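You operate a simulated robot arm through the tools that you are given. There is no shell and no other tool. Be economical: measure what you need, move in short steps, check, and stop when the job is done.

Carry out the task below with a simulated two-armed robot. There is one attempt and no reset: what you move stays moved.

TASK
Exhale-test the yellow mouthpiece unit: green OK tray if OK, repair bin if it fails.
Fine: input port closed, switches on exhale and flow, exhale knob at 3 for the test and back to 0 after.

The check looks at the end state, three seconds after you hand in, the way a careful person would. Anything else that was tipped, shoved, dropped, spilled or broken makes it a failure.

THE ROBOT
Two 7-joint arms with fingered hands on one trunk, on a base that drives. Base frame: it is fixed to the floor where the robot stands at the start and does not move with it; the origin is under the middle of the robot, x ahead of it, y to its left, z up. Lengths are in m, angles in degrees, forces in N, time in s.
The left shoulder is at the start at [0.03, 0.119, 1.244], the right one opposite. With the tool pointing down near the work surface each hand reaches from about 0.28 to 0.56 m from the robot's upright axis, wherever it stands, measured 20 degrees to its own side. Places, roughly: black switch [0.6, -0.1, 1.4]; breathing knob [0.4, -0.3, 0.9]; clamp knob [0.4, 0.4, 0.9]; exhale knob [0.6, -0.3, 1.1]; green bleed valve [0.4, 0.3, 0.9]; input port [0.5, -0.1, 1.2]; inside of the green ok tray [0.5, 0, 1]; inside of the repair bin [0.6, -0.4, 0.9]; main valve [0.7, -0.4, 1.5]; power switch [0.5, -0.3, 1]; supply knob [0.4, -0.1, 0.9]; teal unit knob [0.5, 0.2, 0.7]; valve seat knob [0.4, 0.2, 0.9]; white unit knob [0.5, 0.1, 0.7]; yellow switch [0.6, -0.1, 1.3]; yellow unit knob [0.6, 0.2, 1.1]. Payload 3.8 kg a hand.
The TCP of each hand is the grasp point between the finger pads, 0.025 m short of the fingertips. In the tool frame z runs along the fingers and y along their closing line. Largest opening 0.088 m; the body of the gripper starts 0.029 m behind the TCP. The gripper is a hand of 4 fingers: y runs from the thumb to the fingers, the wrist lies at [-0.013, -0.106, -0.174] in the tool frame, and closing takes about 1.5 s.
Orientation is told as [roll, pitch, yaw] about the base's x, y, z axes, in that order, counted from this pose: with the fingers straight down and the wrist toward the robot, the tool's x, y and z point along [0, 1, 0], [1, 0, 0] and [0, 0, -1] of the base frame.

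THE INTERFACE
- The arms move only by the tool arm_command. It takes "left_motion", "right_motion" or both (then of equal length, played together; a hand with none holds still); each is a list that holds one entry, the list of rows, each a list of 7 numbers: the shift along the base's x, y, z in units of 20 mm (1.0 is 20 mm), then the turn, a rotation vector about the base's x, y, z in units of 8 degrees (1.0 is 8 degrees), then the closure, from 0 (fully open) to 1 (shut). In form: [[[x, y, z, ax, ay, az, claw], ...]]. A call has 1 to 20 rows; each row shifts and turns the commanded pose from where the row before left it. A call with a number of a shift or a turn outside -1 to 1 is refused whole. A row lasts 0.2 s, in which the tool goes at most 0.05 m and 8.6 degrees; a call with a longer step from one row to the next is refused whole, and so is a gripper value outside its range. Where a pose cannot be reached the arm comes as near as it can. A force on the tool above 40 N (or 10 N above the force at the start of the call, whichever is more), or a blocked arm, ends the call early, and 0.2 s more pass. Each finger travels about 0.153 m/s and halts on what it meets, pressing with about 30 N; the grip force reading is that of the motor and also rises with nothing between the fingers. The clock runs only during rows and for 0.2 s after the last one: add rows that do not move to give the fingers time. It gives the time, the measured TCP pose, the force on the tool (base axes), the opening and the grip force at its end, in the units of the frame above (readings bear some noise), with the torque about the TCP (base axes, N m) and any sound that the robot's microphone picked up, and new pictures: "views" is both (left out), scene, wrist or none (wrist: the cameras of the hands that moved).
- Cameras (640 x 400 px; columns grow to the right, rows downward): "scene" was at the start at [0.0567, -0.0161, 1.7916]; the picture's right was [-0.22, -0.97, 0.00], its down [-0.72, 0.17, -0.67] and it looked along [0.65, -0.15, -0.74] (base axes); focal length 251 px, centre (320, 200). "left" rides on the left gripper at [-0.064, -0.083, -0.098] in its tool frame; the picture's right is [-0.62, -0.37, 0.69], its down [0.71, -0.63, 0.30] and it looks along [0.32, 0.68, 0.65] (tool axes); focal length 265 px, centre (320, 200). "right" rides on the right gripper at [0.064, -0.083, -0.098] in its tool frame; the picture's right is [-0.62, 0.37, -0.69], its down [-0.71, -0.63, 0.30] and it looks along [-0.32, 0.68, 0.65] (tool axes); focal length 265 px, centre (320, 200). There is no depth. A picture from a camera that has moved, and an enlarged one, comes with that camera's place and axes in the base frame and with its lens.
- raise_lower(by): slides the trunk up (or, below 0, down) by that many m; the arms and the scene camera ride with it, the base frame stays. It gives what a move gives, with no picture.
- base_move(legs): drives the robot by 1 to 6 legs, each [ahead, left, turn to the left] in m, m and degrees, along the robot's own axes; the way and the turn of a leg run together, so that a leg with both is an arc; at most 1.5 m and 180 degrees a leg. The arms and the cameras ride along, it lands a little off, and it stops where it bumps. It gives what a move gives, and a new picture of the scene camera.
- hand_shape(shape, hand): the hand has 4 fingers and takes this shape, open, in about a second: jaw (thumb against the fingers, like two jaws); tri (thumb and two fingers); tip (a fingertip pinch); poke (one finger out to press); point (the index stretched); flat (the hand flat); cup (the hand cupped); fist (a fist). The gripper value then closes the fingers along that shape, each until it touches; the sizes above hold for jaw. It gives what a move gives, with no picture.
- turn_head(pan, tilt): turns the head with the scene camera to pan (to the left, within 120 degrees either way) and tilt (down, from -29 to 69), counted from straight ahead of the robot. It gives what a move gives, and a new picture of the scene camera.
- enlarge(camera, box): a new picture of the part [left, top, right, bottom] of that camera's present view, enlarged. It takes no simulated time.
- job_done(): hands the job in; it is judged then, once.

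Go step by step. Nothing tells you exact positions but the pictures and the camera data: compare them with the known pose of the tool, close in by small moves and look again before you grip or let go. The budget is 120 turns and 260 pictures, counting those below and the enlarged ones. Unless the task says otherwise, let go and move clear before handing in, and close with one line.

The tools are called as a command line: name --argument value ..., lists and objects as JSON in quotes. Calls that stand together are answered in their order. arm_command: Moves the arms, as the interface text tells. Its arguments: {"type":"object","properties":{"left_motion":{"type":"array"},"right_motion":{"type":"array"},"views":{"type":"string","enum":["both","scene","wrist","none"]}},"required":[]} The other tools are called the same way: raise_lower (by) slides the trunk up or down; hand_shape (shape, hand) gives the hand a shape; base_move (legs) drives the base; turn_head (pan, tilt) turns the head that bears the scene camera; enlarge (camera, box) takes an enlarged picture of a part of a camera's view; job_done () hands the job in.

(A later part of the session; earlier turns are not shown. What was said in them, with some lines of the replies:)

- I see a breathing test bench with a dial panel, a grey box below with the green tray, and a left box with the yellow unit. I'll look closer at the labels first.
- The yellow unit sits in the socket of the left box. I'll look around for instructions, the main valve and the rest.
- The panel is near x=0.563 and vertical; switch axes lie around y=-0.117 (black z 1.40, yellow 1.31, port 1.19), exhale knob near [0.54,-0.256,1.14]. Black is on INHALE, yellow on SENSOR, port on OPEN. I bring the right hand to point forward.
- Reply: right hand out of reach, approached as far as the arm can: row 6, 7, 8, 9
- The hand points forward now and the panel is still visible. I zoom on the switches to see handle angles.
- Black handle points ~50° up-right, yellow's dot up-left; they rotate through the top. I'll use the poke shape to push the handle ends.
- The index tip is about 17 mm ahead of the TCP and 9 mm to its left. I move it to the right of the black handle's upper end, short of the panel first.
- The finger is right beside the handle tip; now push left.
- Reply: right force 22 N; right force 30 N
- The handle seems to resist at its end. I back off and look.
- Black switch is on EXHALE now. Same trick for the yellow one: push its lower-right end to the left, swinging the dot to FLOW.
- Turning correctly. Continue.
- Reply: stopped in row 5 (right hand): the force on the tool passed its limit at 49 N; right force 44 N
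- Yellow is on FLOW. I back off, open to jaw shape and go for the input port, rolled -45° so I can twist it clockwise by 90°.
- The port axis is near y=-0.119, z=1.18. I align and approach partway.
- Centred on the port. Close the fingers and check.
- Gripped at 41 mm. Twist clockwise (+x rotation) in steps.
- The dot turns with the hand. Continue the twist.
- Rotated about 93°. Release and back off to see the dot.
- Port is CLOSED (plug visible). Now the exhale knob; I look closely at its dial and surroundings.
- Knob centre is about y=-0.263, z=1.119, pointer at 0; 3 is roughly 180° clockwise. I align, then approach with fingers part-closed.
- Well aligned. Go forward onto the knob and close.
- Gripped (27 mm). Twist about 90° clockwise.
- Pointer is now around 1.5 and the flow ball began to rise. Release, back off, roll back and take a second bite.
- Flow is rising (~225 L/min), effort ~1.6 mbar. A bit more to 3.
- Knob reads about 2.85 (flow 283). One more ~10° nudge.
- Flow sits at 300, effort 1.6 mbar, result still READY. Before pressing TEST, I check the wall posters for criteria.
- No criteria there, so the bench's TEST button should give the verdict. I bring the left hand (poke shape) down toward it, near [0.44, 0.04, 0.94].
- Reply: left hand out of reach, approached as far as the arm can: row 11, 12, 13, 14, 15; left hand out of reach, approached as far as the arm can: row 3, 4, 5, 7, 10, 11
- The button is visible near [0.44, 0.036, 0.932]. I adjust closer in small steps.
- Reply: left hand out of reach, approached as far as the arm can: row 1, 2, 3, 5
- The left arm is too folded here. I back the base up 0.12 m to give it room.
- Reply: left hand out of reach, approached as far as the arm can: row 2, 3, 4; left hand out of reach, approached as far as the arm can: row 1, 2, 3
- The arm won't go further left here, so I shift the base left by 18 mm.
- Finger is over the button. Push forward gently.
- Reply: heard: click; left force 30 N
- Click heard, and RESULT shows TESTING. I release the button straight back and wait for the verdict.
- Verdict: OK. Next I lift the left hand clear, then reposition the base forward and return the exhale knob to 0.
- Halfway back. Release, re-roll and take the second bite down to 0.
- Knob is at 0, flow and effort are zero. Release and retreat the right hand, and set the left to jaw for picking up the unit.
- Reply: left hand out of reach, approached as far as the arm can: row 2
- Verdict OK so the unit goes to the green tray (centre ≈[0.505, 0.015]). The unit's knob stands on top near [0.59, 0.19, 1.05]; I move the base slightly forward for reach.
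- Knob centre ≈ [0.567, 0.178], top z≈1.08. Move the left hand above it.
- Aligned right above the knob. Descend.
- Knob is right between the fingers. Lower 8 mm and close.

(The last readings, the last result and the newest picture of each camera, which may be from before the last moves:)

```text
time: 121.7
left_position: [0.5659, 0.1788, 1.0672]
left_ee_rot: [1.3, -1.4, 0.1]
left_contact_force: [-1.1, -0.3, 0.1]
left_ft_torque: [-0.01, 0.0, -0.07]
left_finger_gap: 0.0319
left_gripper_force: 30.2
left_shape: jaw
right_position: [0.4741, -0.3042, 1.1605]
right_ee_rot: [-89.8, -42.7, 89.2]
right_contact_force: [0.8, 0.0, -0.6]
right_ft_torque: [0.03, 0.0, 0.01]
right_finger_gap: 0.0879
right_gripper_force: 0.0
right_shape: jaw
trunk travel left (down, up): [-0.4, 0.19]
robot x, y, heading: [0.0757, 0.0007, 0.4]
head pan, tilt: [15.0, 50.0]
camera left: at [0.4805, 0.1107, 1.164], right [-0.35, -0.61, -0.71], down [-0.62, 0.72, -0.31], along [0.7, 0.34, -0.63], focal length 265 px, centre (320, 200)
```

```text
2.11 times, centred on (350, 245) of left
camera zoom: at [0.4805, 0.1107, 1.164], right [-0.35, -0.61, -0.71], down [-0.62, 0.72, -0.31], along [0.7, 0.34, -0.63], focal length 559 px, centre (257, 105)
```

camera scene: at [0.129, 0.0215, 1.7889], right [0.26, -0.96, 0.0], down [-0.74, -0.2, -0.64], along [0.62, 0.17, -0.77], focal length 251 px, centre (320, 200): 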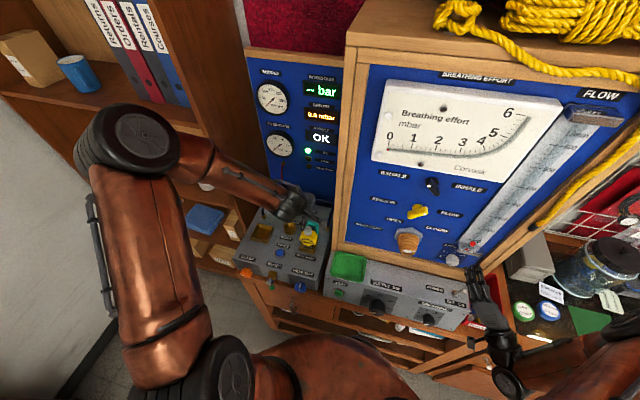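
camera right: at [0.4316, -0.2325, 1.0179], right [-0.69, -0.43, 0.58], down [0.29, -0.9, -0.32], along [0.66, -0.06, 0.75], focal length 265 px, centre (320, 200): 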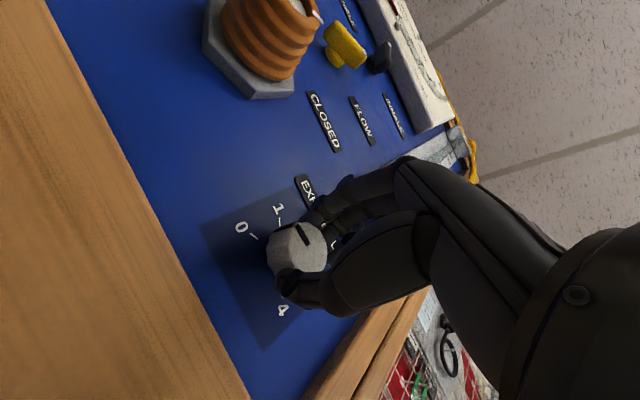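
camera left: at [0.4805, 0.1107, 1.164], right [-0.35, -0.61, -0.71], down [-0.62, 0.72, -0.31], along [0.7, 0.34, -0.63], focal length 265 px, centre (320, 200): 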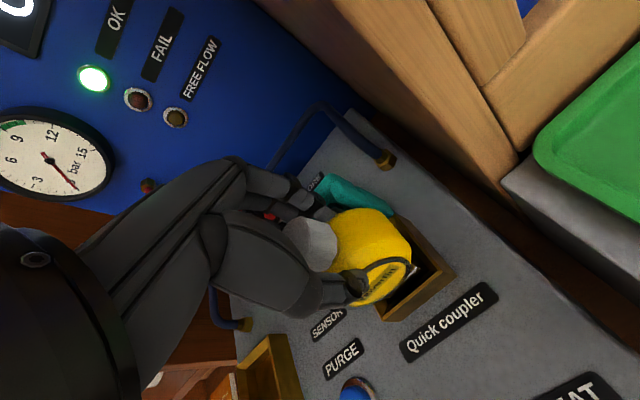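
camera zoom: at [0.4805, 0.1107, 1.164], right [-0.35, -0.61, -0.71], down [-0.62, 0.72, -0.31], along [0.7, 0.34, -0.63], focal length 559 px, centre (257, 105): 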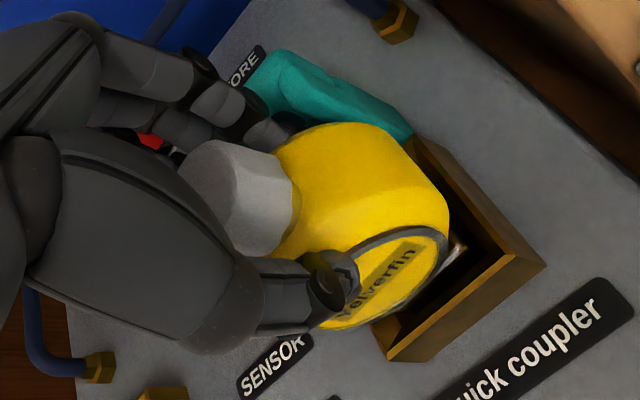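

Grip established at 32 mm. Lift slightly to test.

arm_command --left_motion '[[[0, 0, 0.4, 0, 0, 0, 1], [0, 0, 0.5, 0, 0, 0, 1], [0, 0, 0.6, 0, 0, 0, 1], [0, 0, 0.6, 0, 0, 0, 1], [0, 0, 0, 0, 0, 0, 1]]]' --views "wrist"

enlarge --camera "scene" --box '[260, 190, 360, 270]'

```text
time: 122.9
left_position: [0.567, 0.1789, 1.1092]
left_ee_rot: [1.3, -1.6, 0.2]
left_contact_force: [0.2, 0.4, -1.6]
left_ft_torque: [0.0, 0.03, -0.04]
left_finger_gap: 0.0318
left_gripper_force: 30.2
left_shape: jaw
right_position: [0.4743, -0.3072, 1.1602]
right_ee_rot: [-89.9, -42.7, 89.2]
right_contact_force: [-0.5, -0.2, -1.1]
right_ft_torque: [0.0, 0.0, 0.0]
right_finger_gap: 0.0879
right_gripper_force: 0.0
right_shape: jaw
trunk travel left (down, up): [-0.4, 0.19]
robot x, y, heading: [0.0736, 0.0001, 0.4]
head pan, tilt: [15.0, 50.0]
camera left: at [0.4808, 0.1101, 1.2057], right [-0.35, -0.61, -0.71], down [-0.62, 0.72, -0.31], along [0.7, 0.34, -0.63], focal length 265 px, centre (320, 200)
```

left: 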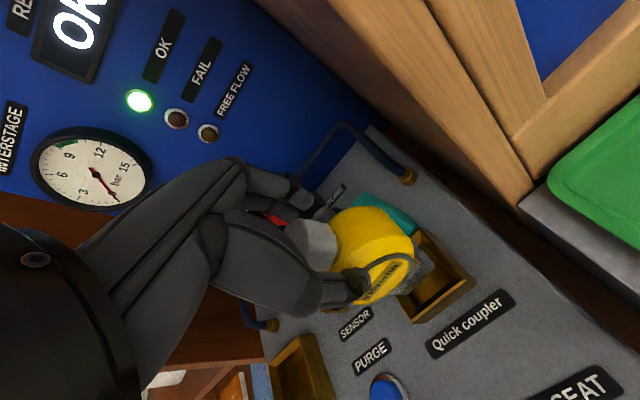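

```text
5.00 times, centred on (310, 230) of scene
camera zoom: at [0.1298, 0.0218, 1.7888], right [0.26, -0.96, 0.0], down [-0.74, -0.2, -0.64], along [0.62, 0.17, -0.77], focal length 1254 px, centre (370, 50)
```

zoom: 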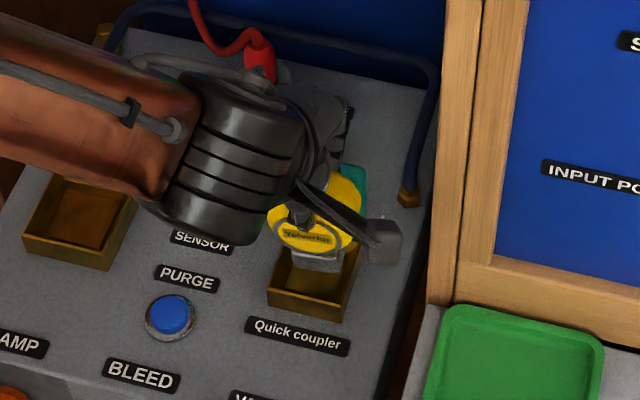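

The unit came out cleanly. Raise it, pull it back in front of the panel, and inspect it.

arm_command --left_motion '[[[0, 0, 0.7, 0, 0, 0, 1], [0, 0, 0.7, 0, 0, 0, 1], [0, 0, 0.7, 0, 0, 0, 1], [0, 0, 0.7, 0, 0, 0, 1], [-0.4, 0, 0.5, 0, 0, 0, 1], [-0.6, 0, 0, 0, 0, 0, 1], [-0.6, 0, 0, 0, 0, 0, 1], [-0.6, 0, 0, 0, 0, 0, 1], [-0.6, 0, 0, 0, 0, 0, 1], [-0.6, 0, 0, 0, 0, 0, 1], [-0.6, -0.3, 0, 0, 0, 0, 1], [-0.6, -0.5, 0, 0, 0, 0, 1], [0, -0.6, 0, 0, 0, 0, 1], [0, -0.6, 0, 0, 0, 0, 1], [0, -0.6, 0, 0, 0, 0, 1], [0, -0.6, 0, 0, 0, 0, 1], [0, 0, 0, 0, 0, 0, 1]]]'

enlarge --camera "scene" --box '[290, 190, 410, 310]'

enlarge --camera "left" --box '[270, 150, 470, 320]'

```text
time: 126.5
left_position: [0.4727, 0.1119, 1.175]
left_ee_rot: [1.2, -1.6, 0.2]
left_contact_force: [0.4, -0.9, -2.3]
left_ft_torque: [0.01, 0.02, 0.0]
left_finger_gap: 0.0318
left_gripper_force: 30.2
left_shape: jaw
right_position: [0.4733, -0.3057, 1.1609]
right_ee_rot: [-90.0, -42.7, 89.1]
right_contact_force: [0.0, 0.1, -0.6]
right_ft_torque: [-0.01, -0.02, -0.01]
right_finger_gap: 0.0878
right_gripper_force: 0.1
right_shape: jaw
trunk travel left (down, up): [-0.4, 0.19]
robot x, y, heading: [0.0751, 0.0004, 0.5]
head pan, tilt: [15.0, 50.0]
camera scene: at [0.1292, 0.0222, 1.7889], right [0.26, -0.96, 0.0], down [-0.74, -0.2, -0.64], along [0.62, 0.17, -0.77], focal length 251 px, centre (320, 200)
camera left: at [0.3871, 0.0444, 1.2706], right [-0.35, -0.61, -0.71], down [-0.62, 0.72, -0.31], along [0.7, 0.34, -0.63], focal length 265 px, centre (320, 200)
```

scene: 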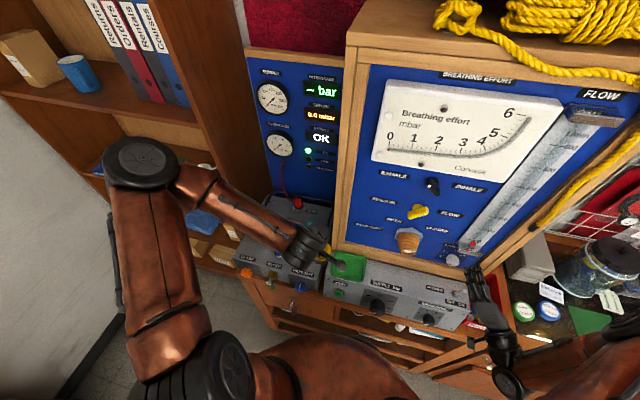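
left: 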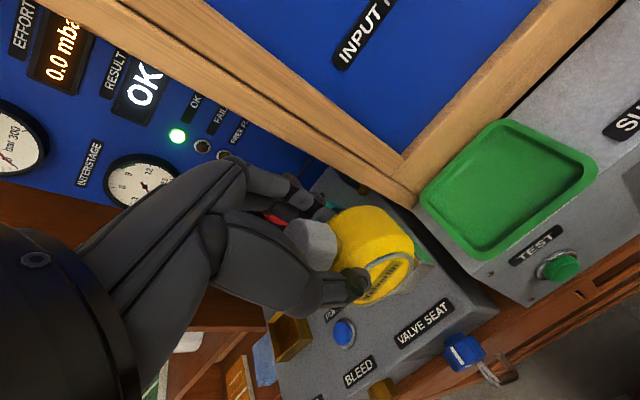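

```text
3.33 times, centred on (350, 250) of scene
camera zoom: at [0.1292, 0.0222, 1.7889], right [0.26, -0.96, 0.0], down [-0.74, -0.2, -0.64], along [0.62, 0.17, -0.77], focal length 836 px, centre (220, 33)
```

zoom: 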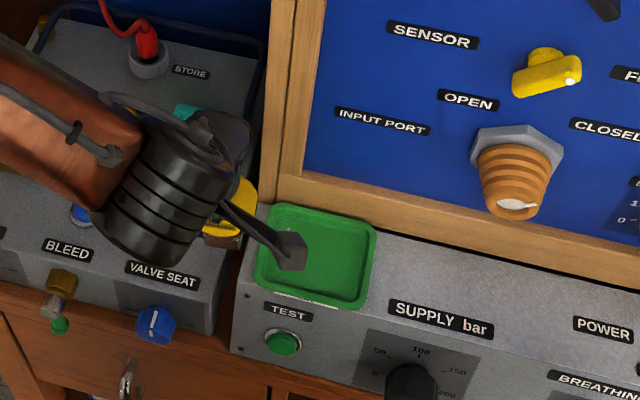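

```text
2.35 times, centred on (370, 235) of left
camera zoom: at [0.3871, 0.0444, 1.2706], right [-0.35, -0.61, -0.71], down [-0.62, 0.72, -0.31], along [0.7, 0.34, -0.63], focal length 624 px, centre (202, 118)
```

zoom: 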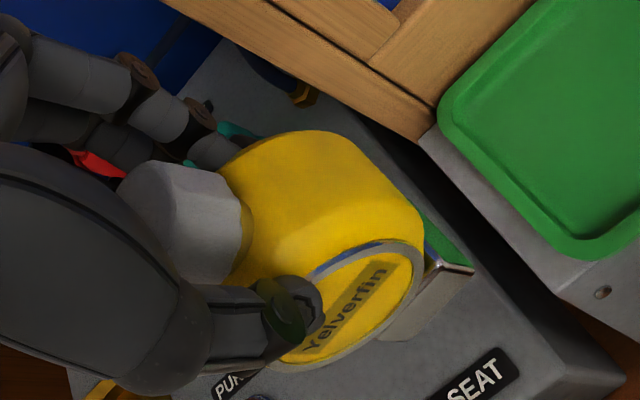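

Something teal appears to remain near the holder. I check it before going on.

enlarge --camera "scene" --box '[270, 190, 340, 260]'

arm_command --left_motion '[[[0, -0.6, 0.5, 0, 0, 0, 1], [0, -0.6, 0.5, 0, 0, 0, 1], [-0.3, -0.6, 0, 0, 0, 0, 1], [-0.3, -0.6, 0, 0, 0, 0, 1], [0, -0.6, 0, 0, 0, 0, 1], [0, 0, 0, 0, 0, 0, 1]]]'

enlarge --camera "scene" --box '[270, 190, 390, 290]'

```text
5.71 times, centred on (305, 225) of scene
camera zoom: at [0.1292, 0.0222, 1.7889], right [0.26, -0.96, 0.0], down [-0.74, -0.2, -0.64], along [0.62, 0.17, -0.77], focal length 1433 px, centre (406, 57)
```

zoom: 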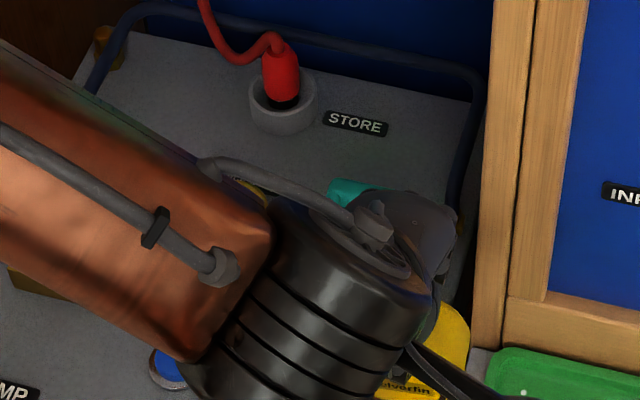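

```text
time: 127.9
left_position: [0.4615, 0.0535, 1.1943]
left_ee_rot: [1.1, -1.5, 0.1]
left_contact_force: [-0.1, -0.1, -1.9]
left_ft_torque: [-0.01, 0.05, -0.02]
left_finger_gap: 0.0321
left_gripper_force: 30.3
left_shape: jaw
right_position: [0.4732, -0.3051, 1.1611]
right_ee_rot: [-89.9, -42.7, 89.2]
right_contact_force: [0.1, 0.6, 0.8]
right_ft_torque: [0.01, -0.04, 0.0]
right_finger_gap: 0.0877
right_gripper_force: 0.1
right_shape: jaw
trunk travel left (down, up): [-0.4, 0.19]
robot x, y, heading: [0.0769, -0.0011, 0.4]
head pan, tilt: [15.0, 50.0]
camera scene: at [0.1294, 0.0221, 1.7889], right [0.26, -0.96, 0.0], down [-0.74, -0.2, -0.64], along [0.62, 0.17, -0.77], focal length 251 px, centre (320, 200)
camera left: at [0.3762, -0.0143, 1.2904], right [-0.35, -0.61, -0.71], down [-0.62, 0.72, -0.31], along [0.7, 0.34, -0.63], focal length 265 px, centre (320, 200)
```

scene: 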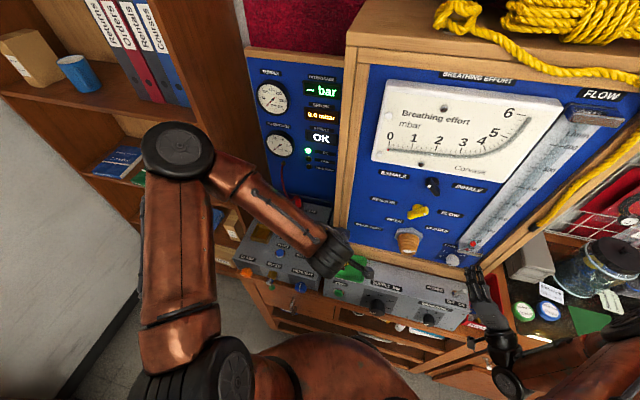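
left: 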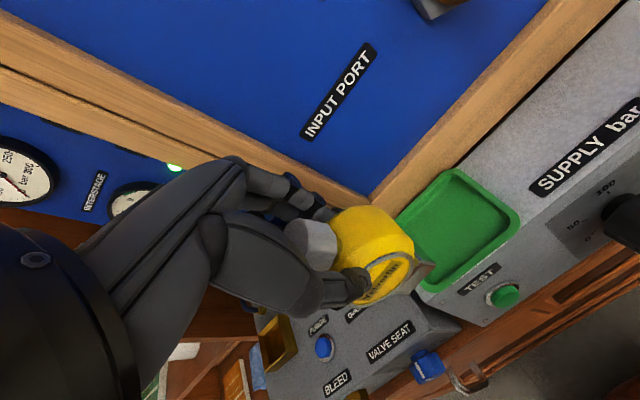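

```text
4.00 times, centred on (330, 240) of scene
camera zoom: at [0.1294, 0.0221, 1.7889], right [0.26, -0.96, 0.0], down [-0.74, -0.2, -0.64], along [0.62, 0.17, -0.77], focal length 1003 px, centre (280, 40)
```

zoom: 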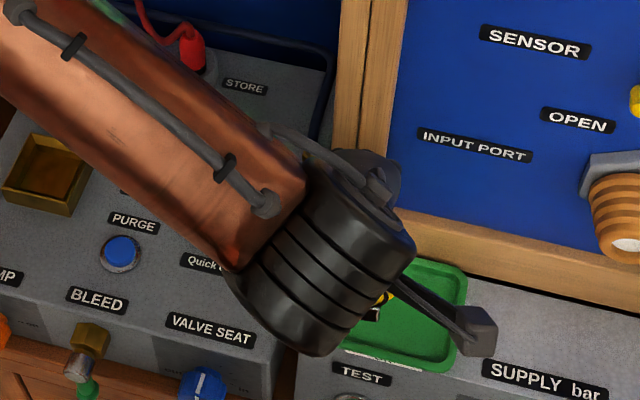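

arm_command --left_motion '[[[-0.3, 0.3, 0.8, 0, 0, 0, 1], [-0.3, 0.3, 0.8, 0, 0, 0, 1], [-0.3, 0.3, 0.8, 0, 0, 0, 1], [0, 0.3, 0.8, 0, 0, 0, 1], [0, 0.3, 0.8, 0, 0, 0, 1], [0, 0, 0.8, 0, 0, 0, 1], [0, 0, 0.8, 0, 0, 0, 1], [0, 0, 0, 0, 0, 0, 1]]]'

enlarge --camera "scene" --box '[230, 190, 350, 290]'

enlarge --camera "left" --box '[270, 150, 470, 320]'

```text
time: 129.7
left_position: [0.4446, 0.0846, 1.3058]
left_ee_rot: [1.2, -1.5, 0.2]
left_contact_force: [-0.1, -0.5, -2.1]
left_ft_torque: [-0.02, 0.04, -0.01]
left_finger_gap: 0.0321
left_gripper_force: 30.1
left_shape: jaw
right_position: [0.4742, -0.3056, 1.1602]
right_ee_rot: [-89.9, -42.7, 89.3]
right_contact_force: [0.8, -0.3, 0.1]
right_ft_torque: [0.01, -0.01, -0.02]
right_finger_gap: 0.0878
right_gripper_force: 0.0
right_shape: jaw
trunk travel left (down, up): [-0.4, 0.19]
robot x, y, heading: [0.0797, -0.0015, 0.5]
head pan, tilt: [15.0, 50.0]
camera scene: at [0.13, 0.022, 1.7888], right [0.26, -0.96, 0.0], down [-0.74, -0.2, -0.64], along [0.62, 0.17, -0.77], focal length 251 px, centre (320, 200)
camera left: at [0.3595, 0.0162, 1.4029], right [-0.35, -0.61, -0.71], down [-0.62, 0.72, -0.31], along [0.7, 0.34, -0.63], focal length 265 px, centre (320, 200)
```

scene: 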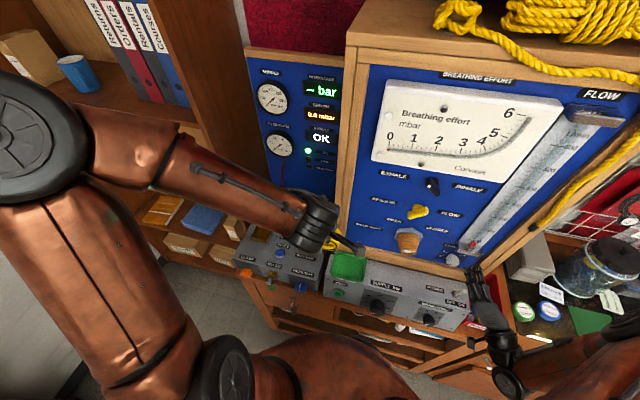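
left: 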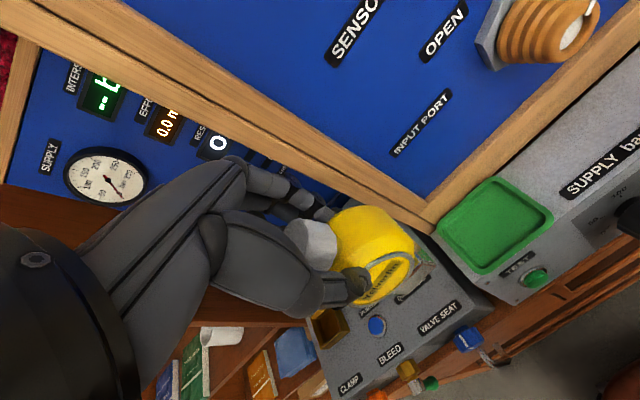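

```text
4.00 times, centred on (290, 240) of scene
camera zoom: at [0.13, 0.022, 1.7888], right [0.26, -0.96, 0.0], down [-0.74, -0.2, -0.64], along [0.62, 0.17, -0.77], focal length 1003 px, centre (440, 40)
```

zoom: 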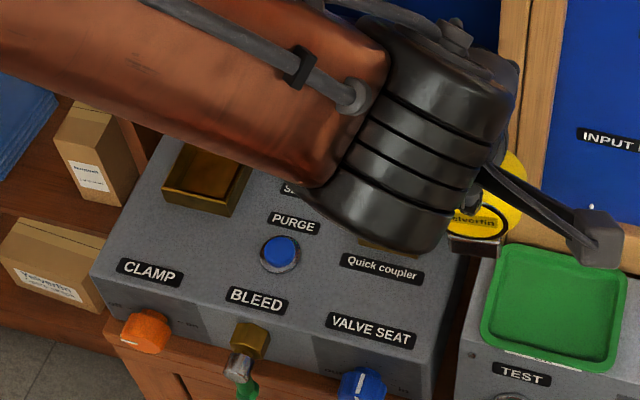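

```text
2.35 times, centred on (370, 235) of left
camera zoom: at [0.3595, 0.0162, 1.4029], right [-0.35, -0.61, -0.71], down [-0.62, 0.72, -0.31], along [0.7, 0.34, -0.63], focal length 624 px, centre (202, 118)
```

zoom: 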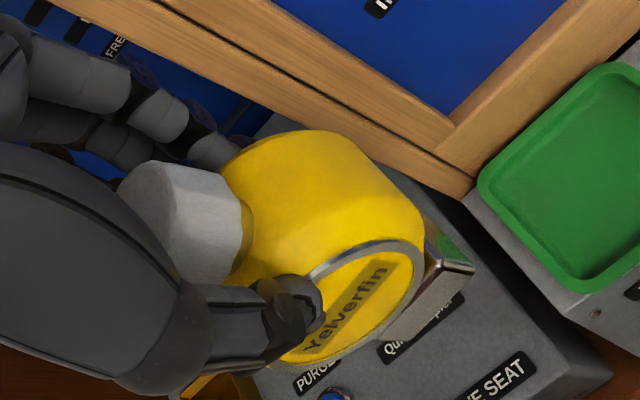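

The teal piece is not part of the unit I lifted (it stays by the holder); I'll re-check it after placing. Now yaw the hand -45° for clearance to the frame and move over the tray.

arm_command --left_motion '[[[0, -0.3, -0.6, 0, 0, -0.7, 1], [0, -0.3, -0.6, 0, 0, -0.7, 1], [0, -0.3, -0.6, 0, 0, -0.7, 1], [0, -0.3, -0.6, 0, 0, -0.7, 1], [0.2, -0.3, -0.6, 0, 0, -0.7, 1], [0.3, -0.3, -0.6, 0, 0, -0.7, 1], [0.4, -0.3, -0.6, 0, 0, -0.7, 1], [0.4, -0.3, -0.6, 0, 0, -0.7, 1], [0.4, -0.3, -0.6, 0, 0, 0, 1], [0.4, -0.3, -0.6, 0, 0, 0, 1], [0.4, 0, -0.6, 0, 0, 0, 1], [0, 0, 0, 0, 0, 0, 1]]]'

enlarge --camera "scene" --box '[270, 180, 410, 310]'

enlarge --camera "left" --box '[270, 150, 500, 340]'

```text
time: 132.3
left_position: [0.4934, 0.0213, 1.1755]
left_ee_rot: [1.2, -1.5, -44.5]
left_contact_force: [0.6, -1.9, -2.9]
left_ft_torque: [0.01, -0.04, 0.02]
left_finger_gap: 0.0317
left_gripper_force: 29.7
left_shape: jaw
right_position: [0.4736, -0.3056, 1.1612]
right_ee_rot: [-89.8, -42.8, 89.2]
right_contact_force: [1.0, -0.1, 0.1]
right_ft_torque: [0.01, 0.01, 0.04]
right_finger_gap: 0.0879
right_gripper_force: 0.0
right_shape: jaw
trunk travel left (down, up): [-0.4, 0.19]
robot x, y, heading: [0.0757, -0.0018, 0.2]
head pan, tilt: [15.0, 50.0]
camera scene: at [0.1291, 0.0216, 1.7889], right [0.26, -0.96, 0.0], down [-0.74, -0.2, -0.64], along [0.62, 0.17, -0.77], focal length 251 px, centre (320, 200)
camera left: at [0.387, 0.0342, 1.2711], right [-0.67, -0.18, -0.71], down [0.06, 0.95, -0.31], along [0.74, -0.25, -0.63], focal length 265 px, centre (320, 200)
```

scene: 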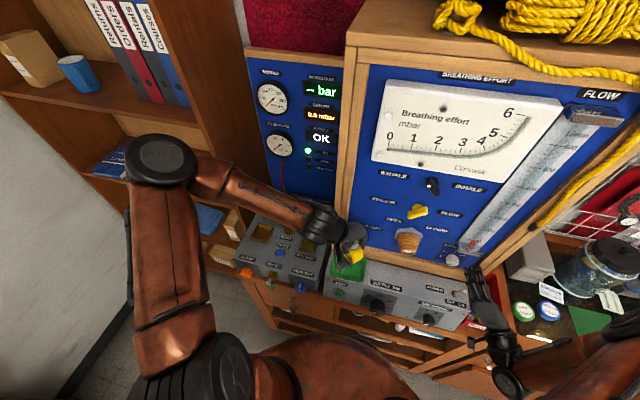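
left: 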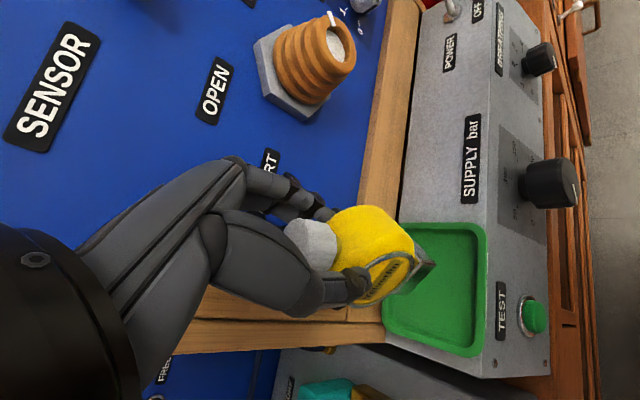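

```text
3.08 times, centred on (340, 245) of scene
camera zoom: at [0.1291, 0.0216, 1.7889], right [0.26, -0.96, 0.0], down [-0.74, -0.2, -0.64], along [0.62, 0.17, -0.77], focal length 772 px, centre (258, 62)
```

zoom: 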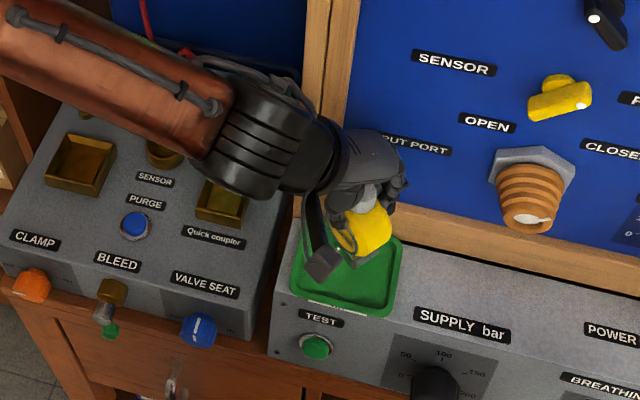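

```text
2.11 times, centred on (385, 245) of left
camera zoom: at [0.387, 0.0342, 1.2711], right [-0.67, -0.18, -0.71], down [0.06, 0.95, -0.31], along [0.74, -0.25, -0.63], focal length 559 px, centre (183, 105)
```

zoom: 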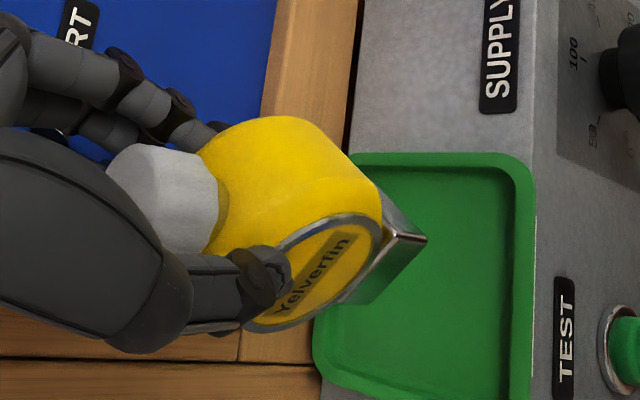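

The unit is centred over the tray. Descend carefully.

arm_command --left_motion '[[[0, 0, -0.7, 0, 0, 0, 1], [0, 0, -0.7, 0, 0, 0, 1], [0, 0, -0.7, 0, 0, 0, 1], [0, 0, -0.7, 0, 0, 0, 1], [0, 0, -0.5, 0, 0, 0, 1], [0, 0, -0.3, 0, 0, 0, 1], [0, 0, 0, 0, 0, 0, 1]]]' --views "wrist"

enlarge --camera "scene" --box '[290, 200, 390, 300]'

```text
time: 133.9
left_position: [0.494, 0.0226, 1.1048]
left_ee_rot: [1.2, -1.5, -44.6]
left_contact_force: [0.2, 0.8, -1.8]
left_ft_torque: [0.03, 0.01, 0.01]
left_finger_gap: 0.0315
left_gripper_force: 30.4
left_shape: jaw
right_position: [0.4737, -0.3055, 1.1622]
right_ee_rot: [-89.9, -42.7, 89.2]
right_contact_force: [0.3, 0.2, -0.5]
right_ft_torque: [-0.02, 0.02, -0.01]
right_finger_gap: 0.088
right_gripper_force: 0.1
right_shape: jaw
trunk travel left (down, up): [-0.4, 0.19]
robot x, y, heading: [0.0763, 0.0012, 0.4]
head pan, tilt: [15.0, 50.0]
camera left: at [0.3865, 0.0355, 1.2], right [-0.67, -0.18, -0.71], down [0.06, 0.95, -0.31], along [0.74, -0.25, -0.63], focal length 265 px, centre (320, 200)
```

left: 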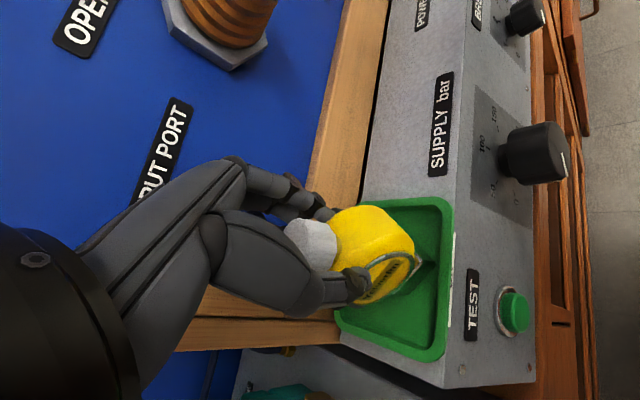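

```text
4.00 times, centred on (340, 250) of scene
camera zoom: at [0.1295, 0.0217, 1.7889], right [0.26, -0.96, 0.0], down [-0.74, -0.2, -0.64], along [0.62, 0.17, -0.77], focal length 1003 px, centre (240, 0)
```

zoom: 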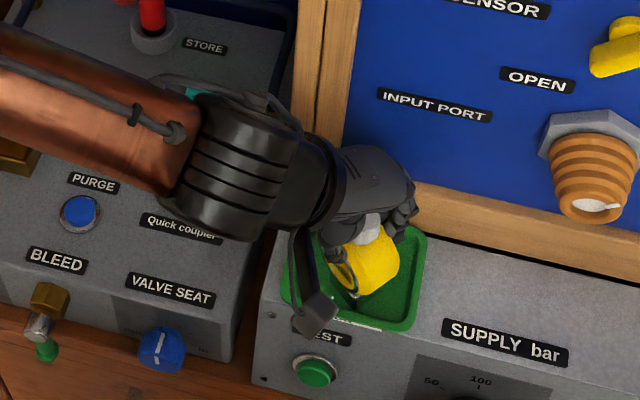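

arm_command --left_motion '[[[0, 0, -0.3, 0, 0, 0, 1], [0, 0, -0.3, 0, 0, 0, 1], [0, 0, -0.3, 0, 0, 0, 1], [0, 0, -0.2, 0, 0, 0, 1], [0, 0, 0, 0, 0, 0, 1]]]' --views "wrist"

enlarge --camera "left" --box '[270, 170, 470, 350]'

```text
time: 134.5
left_position: [0.4938, 0.0187, 1.0989]
left_ee_rot: [1.4, -2.7, -45.3]
left_contact_force: [-5.9, 0.3, 24.2]
left_ft_torque: [0.2, 0.08, -0.01]
left_finger_gap: 0.0338
left_gripper_force: 29.9
left_shape: jaw
right_position: [0.4713, -0.3057, 1.1627]
right_ee_rot: [-90.1, -42.8, 89.4]
right_contact_force: [0.3, 0.3, -0.3]
right_ft_torque: [-0.02, 0.0, 0.01]
right_finger_gap: 0.0876
right_gripper_force: 0.0
right_shape: jaw
trunk travel left (down, up): [-0.4, 0.19]
robot x, y, heading: [0.0778, -0.0035, 0.4]
head pan, tilt: [15.0, 50.0]
stopped in row 3 (left hand): the force on the tool passed its limit at 46 N (the readings are from after the stop); the commanded pose is now the measured one
camera left: at [0.3859, 0.033, 1.1944], right [-0.67, -0.19, -0.72], down [0.08, 0.94, -0.32], along [0.74, -0.27, -0.61], focal length 265 px, centre (320, 200)
```

left: 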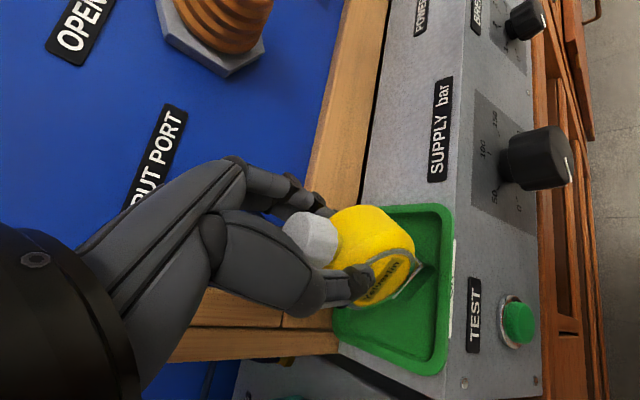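

```text
2.22 times, centred on (370, 260) of left
camera zoom: at [0.3859, 0.033, 1.1944], right [-0.67, -0.19, -0.72], down [0.08, 0.94, -0.32], along [0.74, -0.27, -0.61], focal length 590 px, centre (209, 67)
```

zoom: 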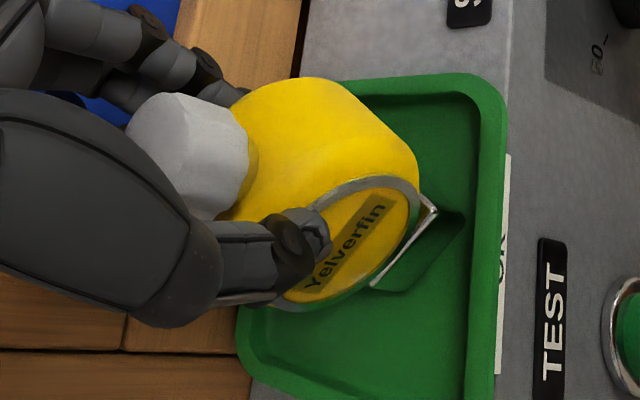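

enlarge --camera "scene" --box '[315, 220, 375, 280]'

enlarge --camera "right" --box '[0, 0, 640, 400]'

```text
6.67 times, centred on (345, 250) of scene
camera zoom: at [0.1267, 0.0228, 1.789], right [0.26, -0.96, 0.0], down [-0.74, -0.2, -0.64], along [0.62, 0.17, -0.77], focal length 1672 px, centre (153, -133)
```

zoom: 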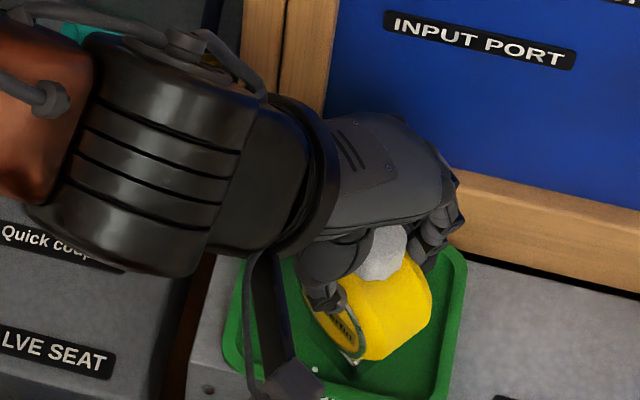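

```text
1.00 times, centred on (320, 200) of right (not enlarged: the box is as wide or as high as the picture)
camera zoom: at [0.3733, -0.3213, 1.0583], right [-0.69, -0.14, 0.71], down [0.29, -0.95, 0.1], along [0.66, 0.27, 0.7], focal length 265 px, centre (320, 200)
```

zoom: 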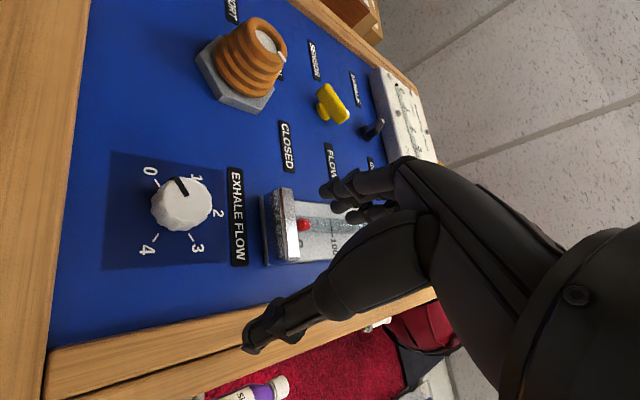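

To be sure it is the tray floor I'm touching and not the frame, I lift a few mm, shift 8 mm toward me and descend again gently.

arm_command --left_motion '[[[0, 0.15, 0.4, 0, 0, 0, 1], [-0.3, 0, 0, 0, 0, 0, 1], [0, 0, 0, 0, 0, 0, 1], [0, 0, -0.2, 0, 0, 0, 1], [0, 0, -0.15, 0, 0, 0, 1], [0, 0, 0, 0, 0, 0, 1]]]' --views "wrist"

```text
time: 135.9
left_position: [0.4889, 0.0199, 1.0999]
left_ee_rot: [1.3, -2.7, -45.3]
left_contact_force: [2.5, -5.3, 28.4]
left_ft_torque: [-0.02, -0.35, -0.02]
left_finger_gap: 0.0334
left_gripper_force: 29.6
left_shape: jaw
right_position: [0.4715, -0.3065, 1.1627]
right_ee_rot: [-90.1, -42.9, 89.3]
right_contact_force: [0.2, 0.2, 0.4]
right_ft_torque: [-0.02, 0.01, -0.02]
right_finger_gap: 0.0879
right_gripper_force: 0.1
right_shape: jaw
trunk travel left (down, up): [-0.4, 0.19]
robot x, y, heading: [0.0738, -0.0006, 0.2]
head pan, tilt: [15.0, 50.0]
camera left: at [0.3807, 0.0339, 1.1945], right [-0.66, -0.19, -0.72], down [0.08, 0.95, -0.31], along [0.74, -0.27, -0.61], focal length 265 px, centre (320, 200)
```

left: 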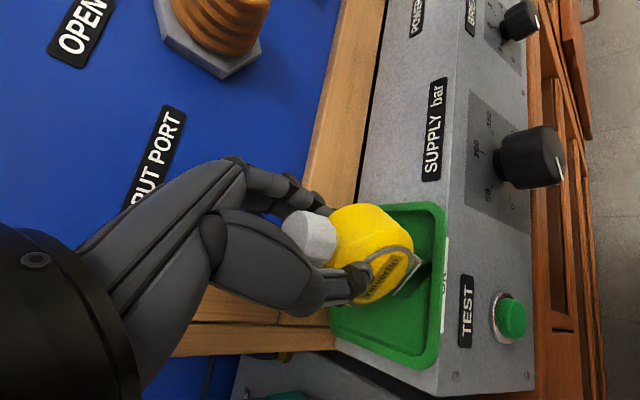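

Same height, so it's on the tray floor. Ease the pressure and open the fingers slowly.

arm_command --left_motion '[[[0, 0, 0.08, 0, 0, 0, 1], [0, 0, 0, 0, 0, 0, 0.9], [0, 0, 0, 0, 0, 0, 0.75], [0, 0, 0, 0, 0, 0, 0.65], [0, 0, 0, 0, 0, 0, 0.55], [0, 0, 0, 0, 0, 0, 0.45], [0, 0, 0, 0, 0, 0, 0.35], [0, 0, 0, 0, 0, 0, 0.3], [0, 0, 0, 0, 0, 0, 0.3]]]' --views "wrist"

enlarge --camera "left" --box '[270, 170, 470, 350]'

```text
time: 137.9
left_position: [0.4895, 0.0212, 1.0988]
left_ee_rot: [1.3, -2.2, -45.1]
left_contact_force: [0.4, -0.1, 1.6]
left_ft_torque: [0.02, -0.03, -0.01]
left_finger_gap: 0.0612
left_gripper_force: 0.1
left_shape: jaw
right_position: [0.4732, -0.3058, 1.1608]
right_ee_rot: [-89.8, -42.7, 89.2]
right_contact_force: [0.5, 0.3, -0.7]
right_ft_torque: [0.03, -0.02, 0.0]
right_finger_gap: 0.0878
right_gripper_force: 0.1
right_shape: jaw
trunk travel left (down, up): [-0.4, 0.19]
robot x, y, heading: [0.0765, 0.0014, 0.4]
head pan, tilt: [15.0, 50.0]
camera left: at [0.381, 0.0355, 1.1946], right [-0.67, -0.19, -0.72], down [0.07, 0.95, -0.31], along [0.74, -0.26, -0.62], focal length 265 px, centre (320, 200)
```

left: 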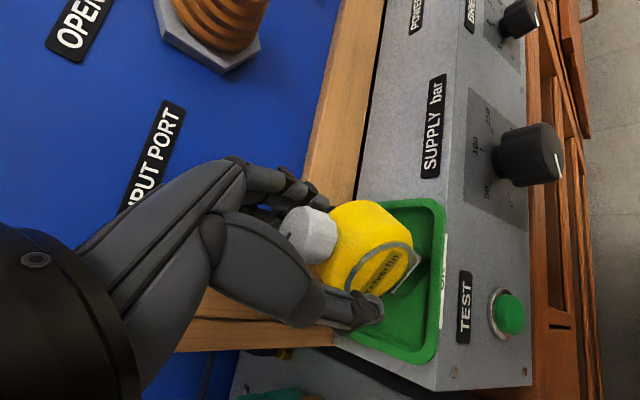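

```text
2.22 times, centred on (370, 260) of left
camera zoom: at [0.381, 0.0355, 1.1946], right [-0.67, -0.19, -0.72], down [0.07, 0.95, -0.31], along [0.74, -0.26, -0.62], focal length 590 px, centre (209, 67)
```

zoom: 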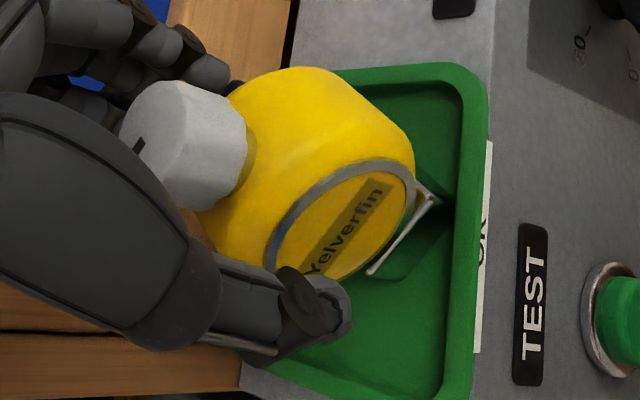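

It stands on its own. Raise the hand straight up, then look.

arm_command --left_motion '[[[0, 0, 0.3, 0, 0, 0, 0.28], [0, 0, 0.5, 0, 0, 0, 0.2], [0, 0, 0.7, 0, 0, 0, 0.2], [0, 0, 0.8, 0, 0, 0, 0.2], [0, 0, 0.8, 0, 0, 0, 0.2], [0, 0, 0.8, 0, 0, 0, 0.2], [-0.4, 0, 0.8, 0, 0, 0, 0.2], [-0.4, 0, 0.8, 0, 0, 0, 0.2], [-0.4, 0.3, 0.8, 0, 0, 0, 0.2], [-0.4, 0.5, 0.8, 0, 0, 0, 0], [0, 0.8, 0.8, 0, 0, 0, 0], [0, 0.8, 0.8, 0, 0, 0, 0], [0, 0.8, 0.8, 0, 0, 0, 0], [0, 0.8, 0.8, 0, 0, 0, 0], [0, 0, 0, 0, 0, 0, 0]]]'

enlarge --camera "scene" --box '[270, 190, 410, 310]'

```text
time: 141.1
left_position: [0.4583, 0.1045, 1.3037]
left_ee_rot: [1.3, -2.3, -45.1]
left_contact_force: [0.5, 0.4, -0.2]
left_ft_torque: [0.0, 0.01, -0.01]
left_finger_gap: 0.0882
left_gripper_force: 0.1
left_shape: jaw
right_position: [0.4739, -0.3053, 1.1612]
right_ee_rot: [-89.9, -42.7, 89.2]
right_contact_force: [-0.2, 0.2, 0.0]
right_ft_torque: [-0.01, 0.0, 0.0]
right_finger_gap: 0.0876
right_gripper_force: 0.1
right_shape: jaw
trunk travel left (down, up): [-0.4, 0.19]
robot x, y, heading: [0.074, 0.0006, 0.3]
head pan, tilt: [15.0, 50.0]
camera scene: at [0.1298, 0.0217, 1.7888], right [0.26, -0.96, 0.0], down [-0.74, -0.2, -0.64], along [0.62, 0.17, -0.77], focal length 251 px, centre (320, 200)
camera left: at [0.3501, 0.1169, 1.3994], right [-0.67, -0.19, -0.72], down [0.07, 0.95, -0.31], along [0.74, -0.26, -0.62], focal length 265 px, centre (320, 200)
```

scene: 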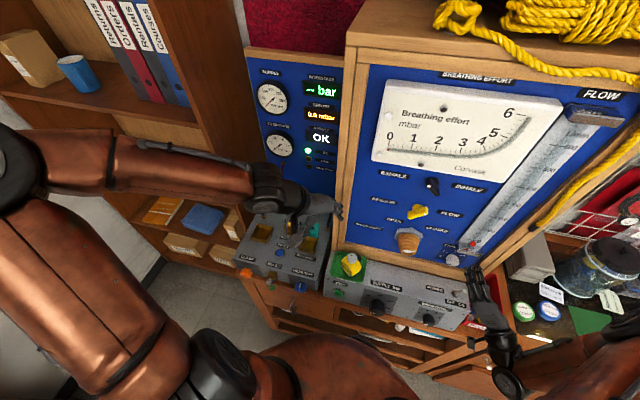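
left: 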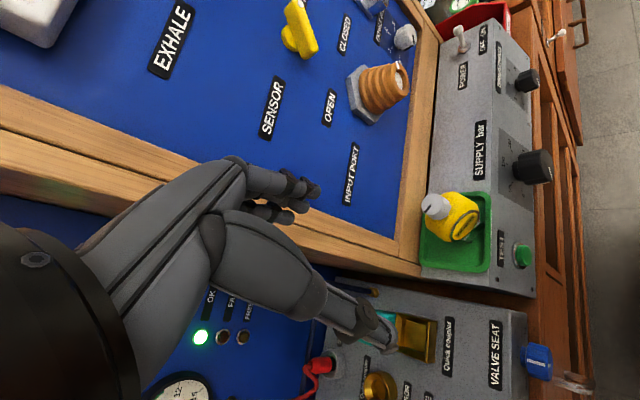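

```text
3.33 times, centred on (340, 250) of scene
camera zoom: at [0.1298, 0.0217, 1.7888], right [0.26, -0.96, 0.0], down [-0.74, -0.2, -0.64], along [0.62, 0.17, -0.77], focal length 836 px, centre (253, 33)
```

zoom: 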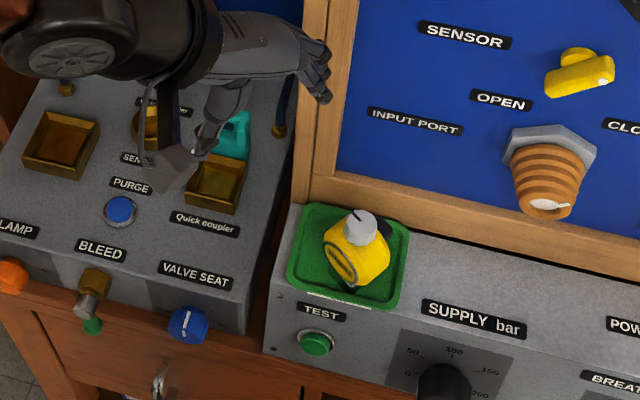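

The unit stands in the OK tray. Let me look at the teal piece and the rest of the state.

arm_command --left_motion '[[[-0.8, -0.3, 0.5, 0, 0, 0.7, 0], [-0.8, -0.3, 0.5, 0, 0, 0.7, 0], [-0.8, 0, 0.5, 0, 0, 0.7, 0], [-0.6, 0, 0.5, 0, 0, 0.7, 0], [0, 0, 0.5, 0, 0, 0.7, 0], [0, 0, 0, 0, 0, 0.7, 0], [0, 0, 0, 0, 0, 0.7, 0], [0, 0, 0, 0, 0, 0.7, 0], [0, 0, 0, 0, 0, 0, 0]]]' --views "wrist"

enlarge --camera "left" --box '[340, 200, 520, 320]'

enlarge --camera "scene" --box '[270, 190, 390, 290]'

```text
time: 143.1
left_position: [0.4123, 0.0884, 1.3632]
left_ee_rot: [1.3, -2.3, -0.3]
left_contact_force: [0.1, -0.1, -0.1]
left_ft_torque: [0.02, 0.03, 0.02]
left_finger_gap: 0.0877
left_gripper_force: 0.0
left_shape: jaw
left hand out of reach, approached as far as the arm can: row 3, 4
right_position: [0.4719, -0.3053, 1.1609]
right_ee_rot: [-90.0, -42.7, 89.2]
right_contact_force: [-0.4, 0.4, -1.0]
right_ft_torque: [0.01, 0.0, -0.03]
right_finger_gap: 0.088
right_gripper_force: 0.1
right_shape: jaw
trunk travel left (down, up): [-0.4, 0.19]
robot x, y, heading: [0.0756, -0.0028, 0.3]
head pan, tilt: [15.0, 50.0]
camera left: at [0.3243, 0.0223, 1.4588], right [-0.34, -0.6, -0.72], down [-0.62, 0.72, -0.31], along [0.71, 0.34, -0.62], focal length 265 px, centre (320, 200)
```

left: 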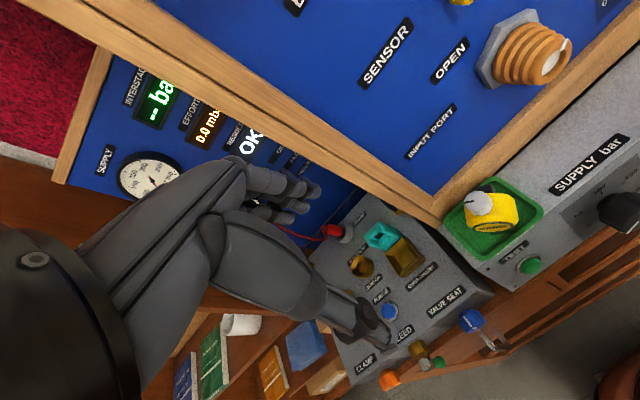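

```text
3.33 times, centred on (430, 260) of left
camera zoom: at [0.3243, 0.0223, 1.4588], right [-0.34, -0.6, -0.72], down [-0.62, 0.72, -0.31], along [0.71, 0.34, -0.62], focal length 885 px, centre (-47, 0)
```

zoom: 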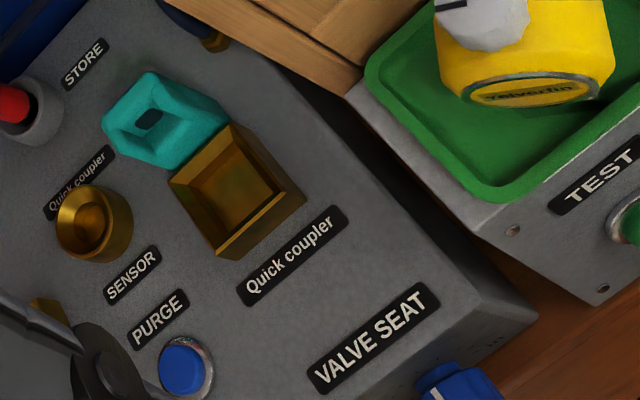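

```text
4.00 times, centred on (330, 240) of scene
camera zoom: at [0.1293, 0.0222, 1.7889], right [0.26, -0.96, 0.0], down [-0.74, -0.2, -0.64], along [0.62, 0.17, -0.77], focal length 1003 px, centre (280, 40)
```

zoom: 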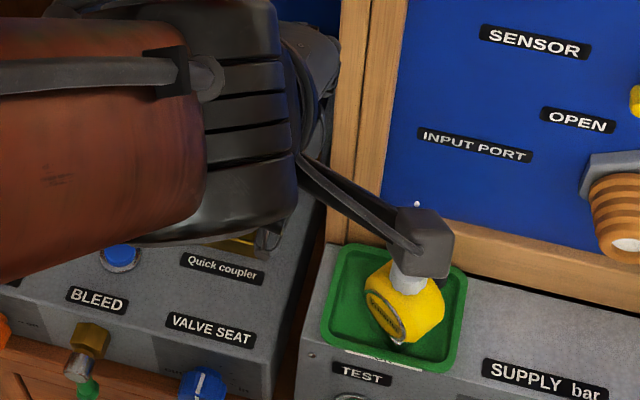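

The teal piece is a fixed bench adaptor. Final check of the exhale knob.

enlarge --camera "right" --box '[110, 130, 250, 280]'

turn_head --pan -10 --tilt 48

enlarge --camera "scene" --box '[230, 130, 450, 300]'

```text
2.67 times, centred on (180, 205) of right
camera zoom: at [0.3749, -0.3217, 1.0577], right [-0.69, -0.14, 0.71], down [0.29, -0.95, 0.1], along [0.66, 0.27, 0.7], focal length 708 px, centre (693, 187)
```

zoom: 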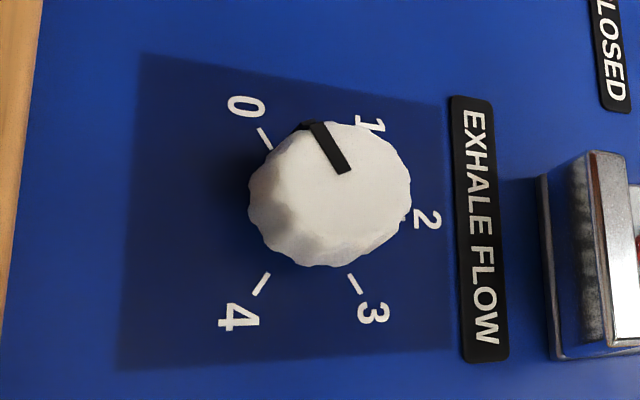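

```text
time: 144.0
left_position: [0.4116, 0.0885, 1.3645]
left_ee_rot: [1.2, -2.1, -0.3]
left_contact_force: [-0.2, 0.2, -0.5]
left_ft_torque: [0.03, 0.04, 0.01]
left_finger_gap: 0.0879
left_gripper_force: 0.0
left_shape: jaw
right_position: [0.4731, -0.305, 1.1611]
right_ee_rot: [-89.9, -42.7, 89.1]
right_contact_force: [1.1, -0.5, -0.3]
right_ft_torque: [-0.04, 0.0, -0.03]
right_finger_gap: 0.088
right_gripper_force: 0.1
right_shape: jaw
trunk travel left (down, up): [-0.4, 0.19]
robot x, y, heading: [0.0737, 0.0005, 0.2]
head pan, tilt: [-10.0, 48.0]
camera scene: at [0.1324, -0.012, 1.7916], right [-0.17, -0.99, 0.0], down [-0.73, 0.13, -0.67], along [0.66, -0.11, -0.74], focal length 251 px, centre (320, 200)
```

scene: 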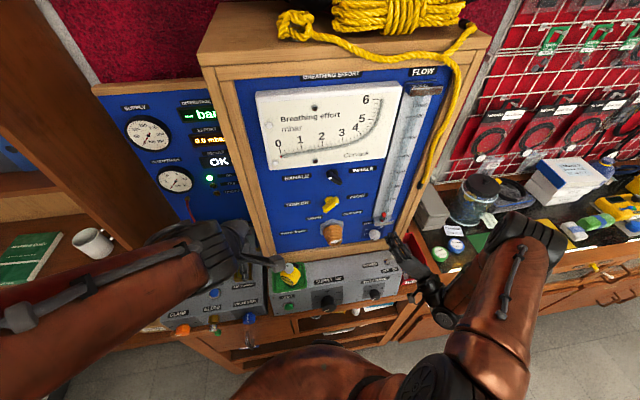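

```text
2.35 times, centred on (340, 215) of scene
camera zoom: at [0.1324, -0.012, 1.7916], right [-0.17, -0.99, 0.0], down [-0.73, 0.13, -0.67], along [0.66, -0.11, -0.74], focal length 590 px, centre (273, 165)
```

zoom: 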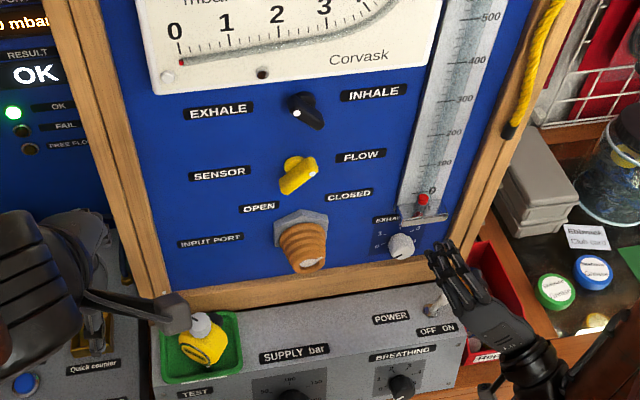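

Everything is in place: exhale knob at 0, port closed, switches on EXHALE and FLOW, result OK, unit standing in the green tray, and both hands clear.

job_done

```text
The job is handed in.
```

The yellow mouthpiece unit passed its exhale test (RESULT: OK, 1.6 mbar at about 300 L/min) and is standing in the green OK tray. The exhale knob is back at 0, the input port is closed, the switches are on EXHALE and FLOW, and I've handed the job in.
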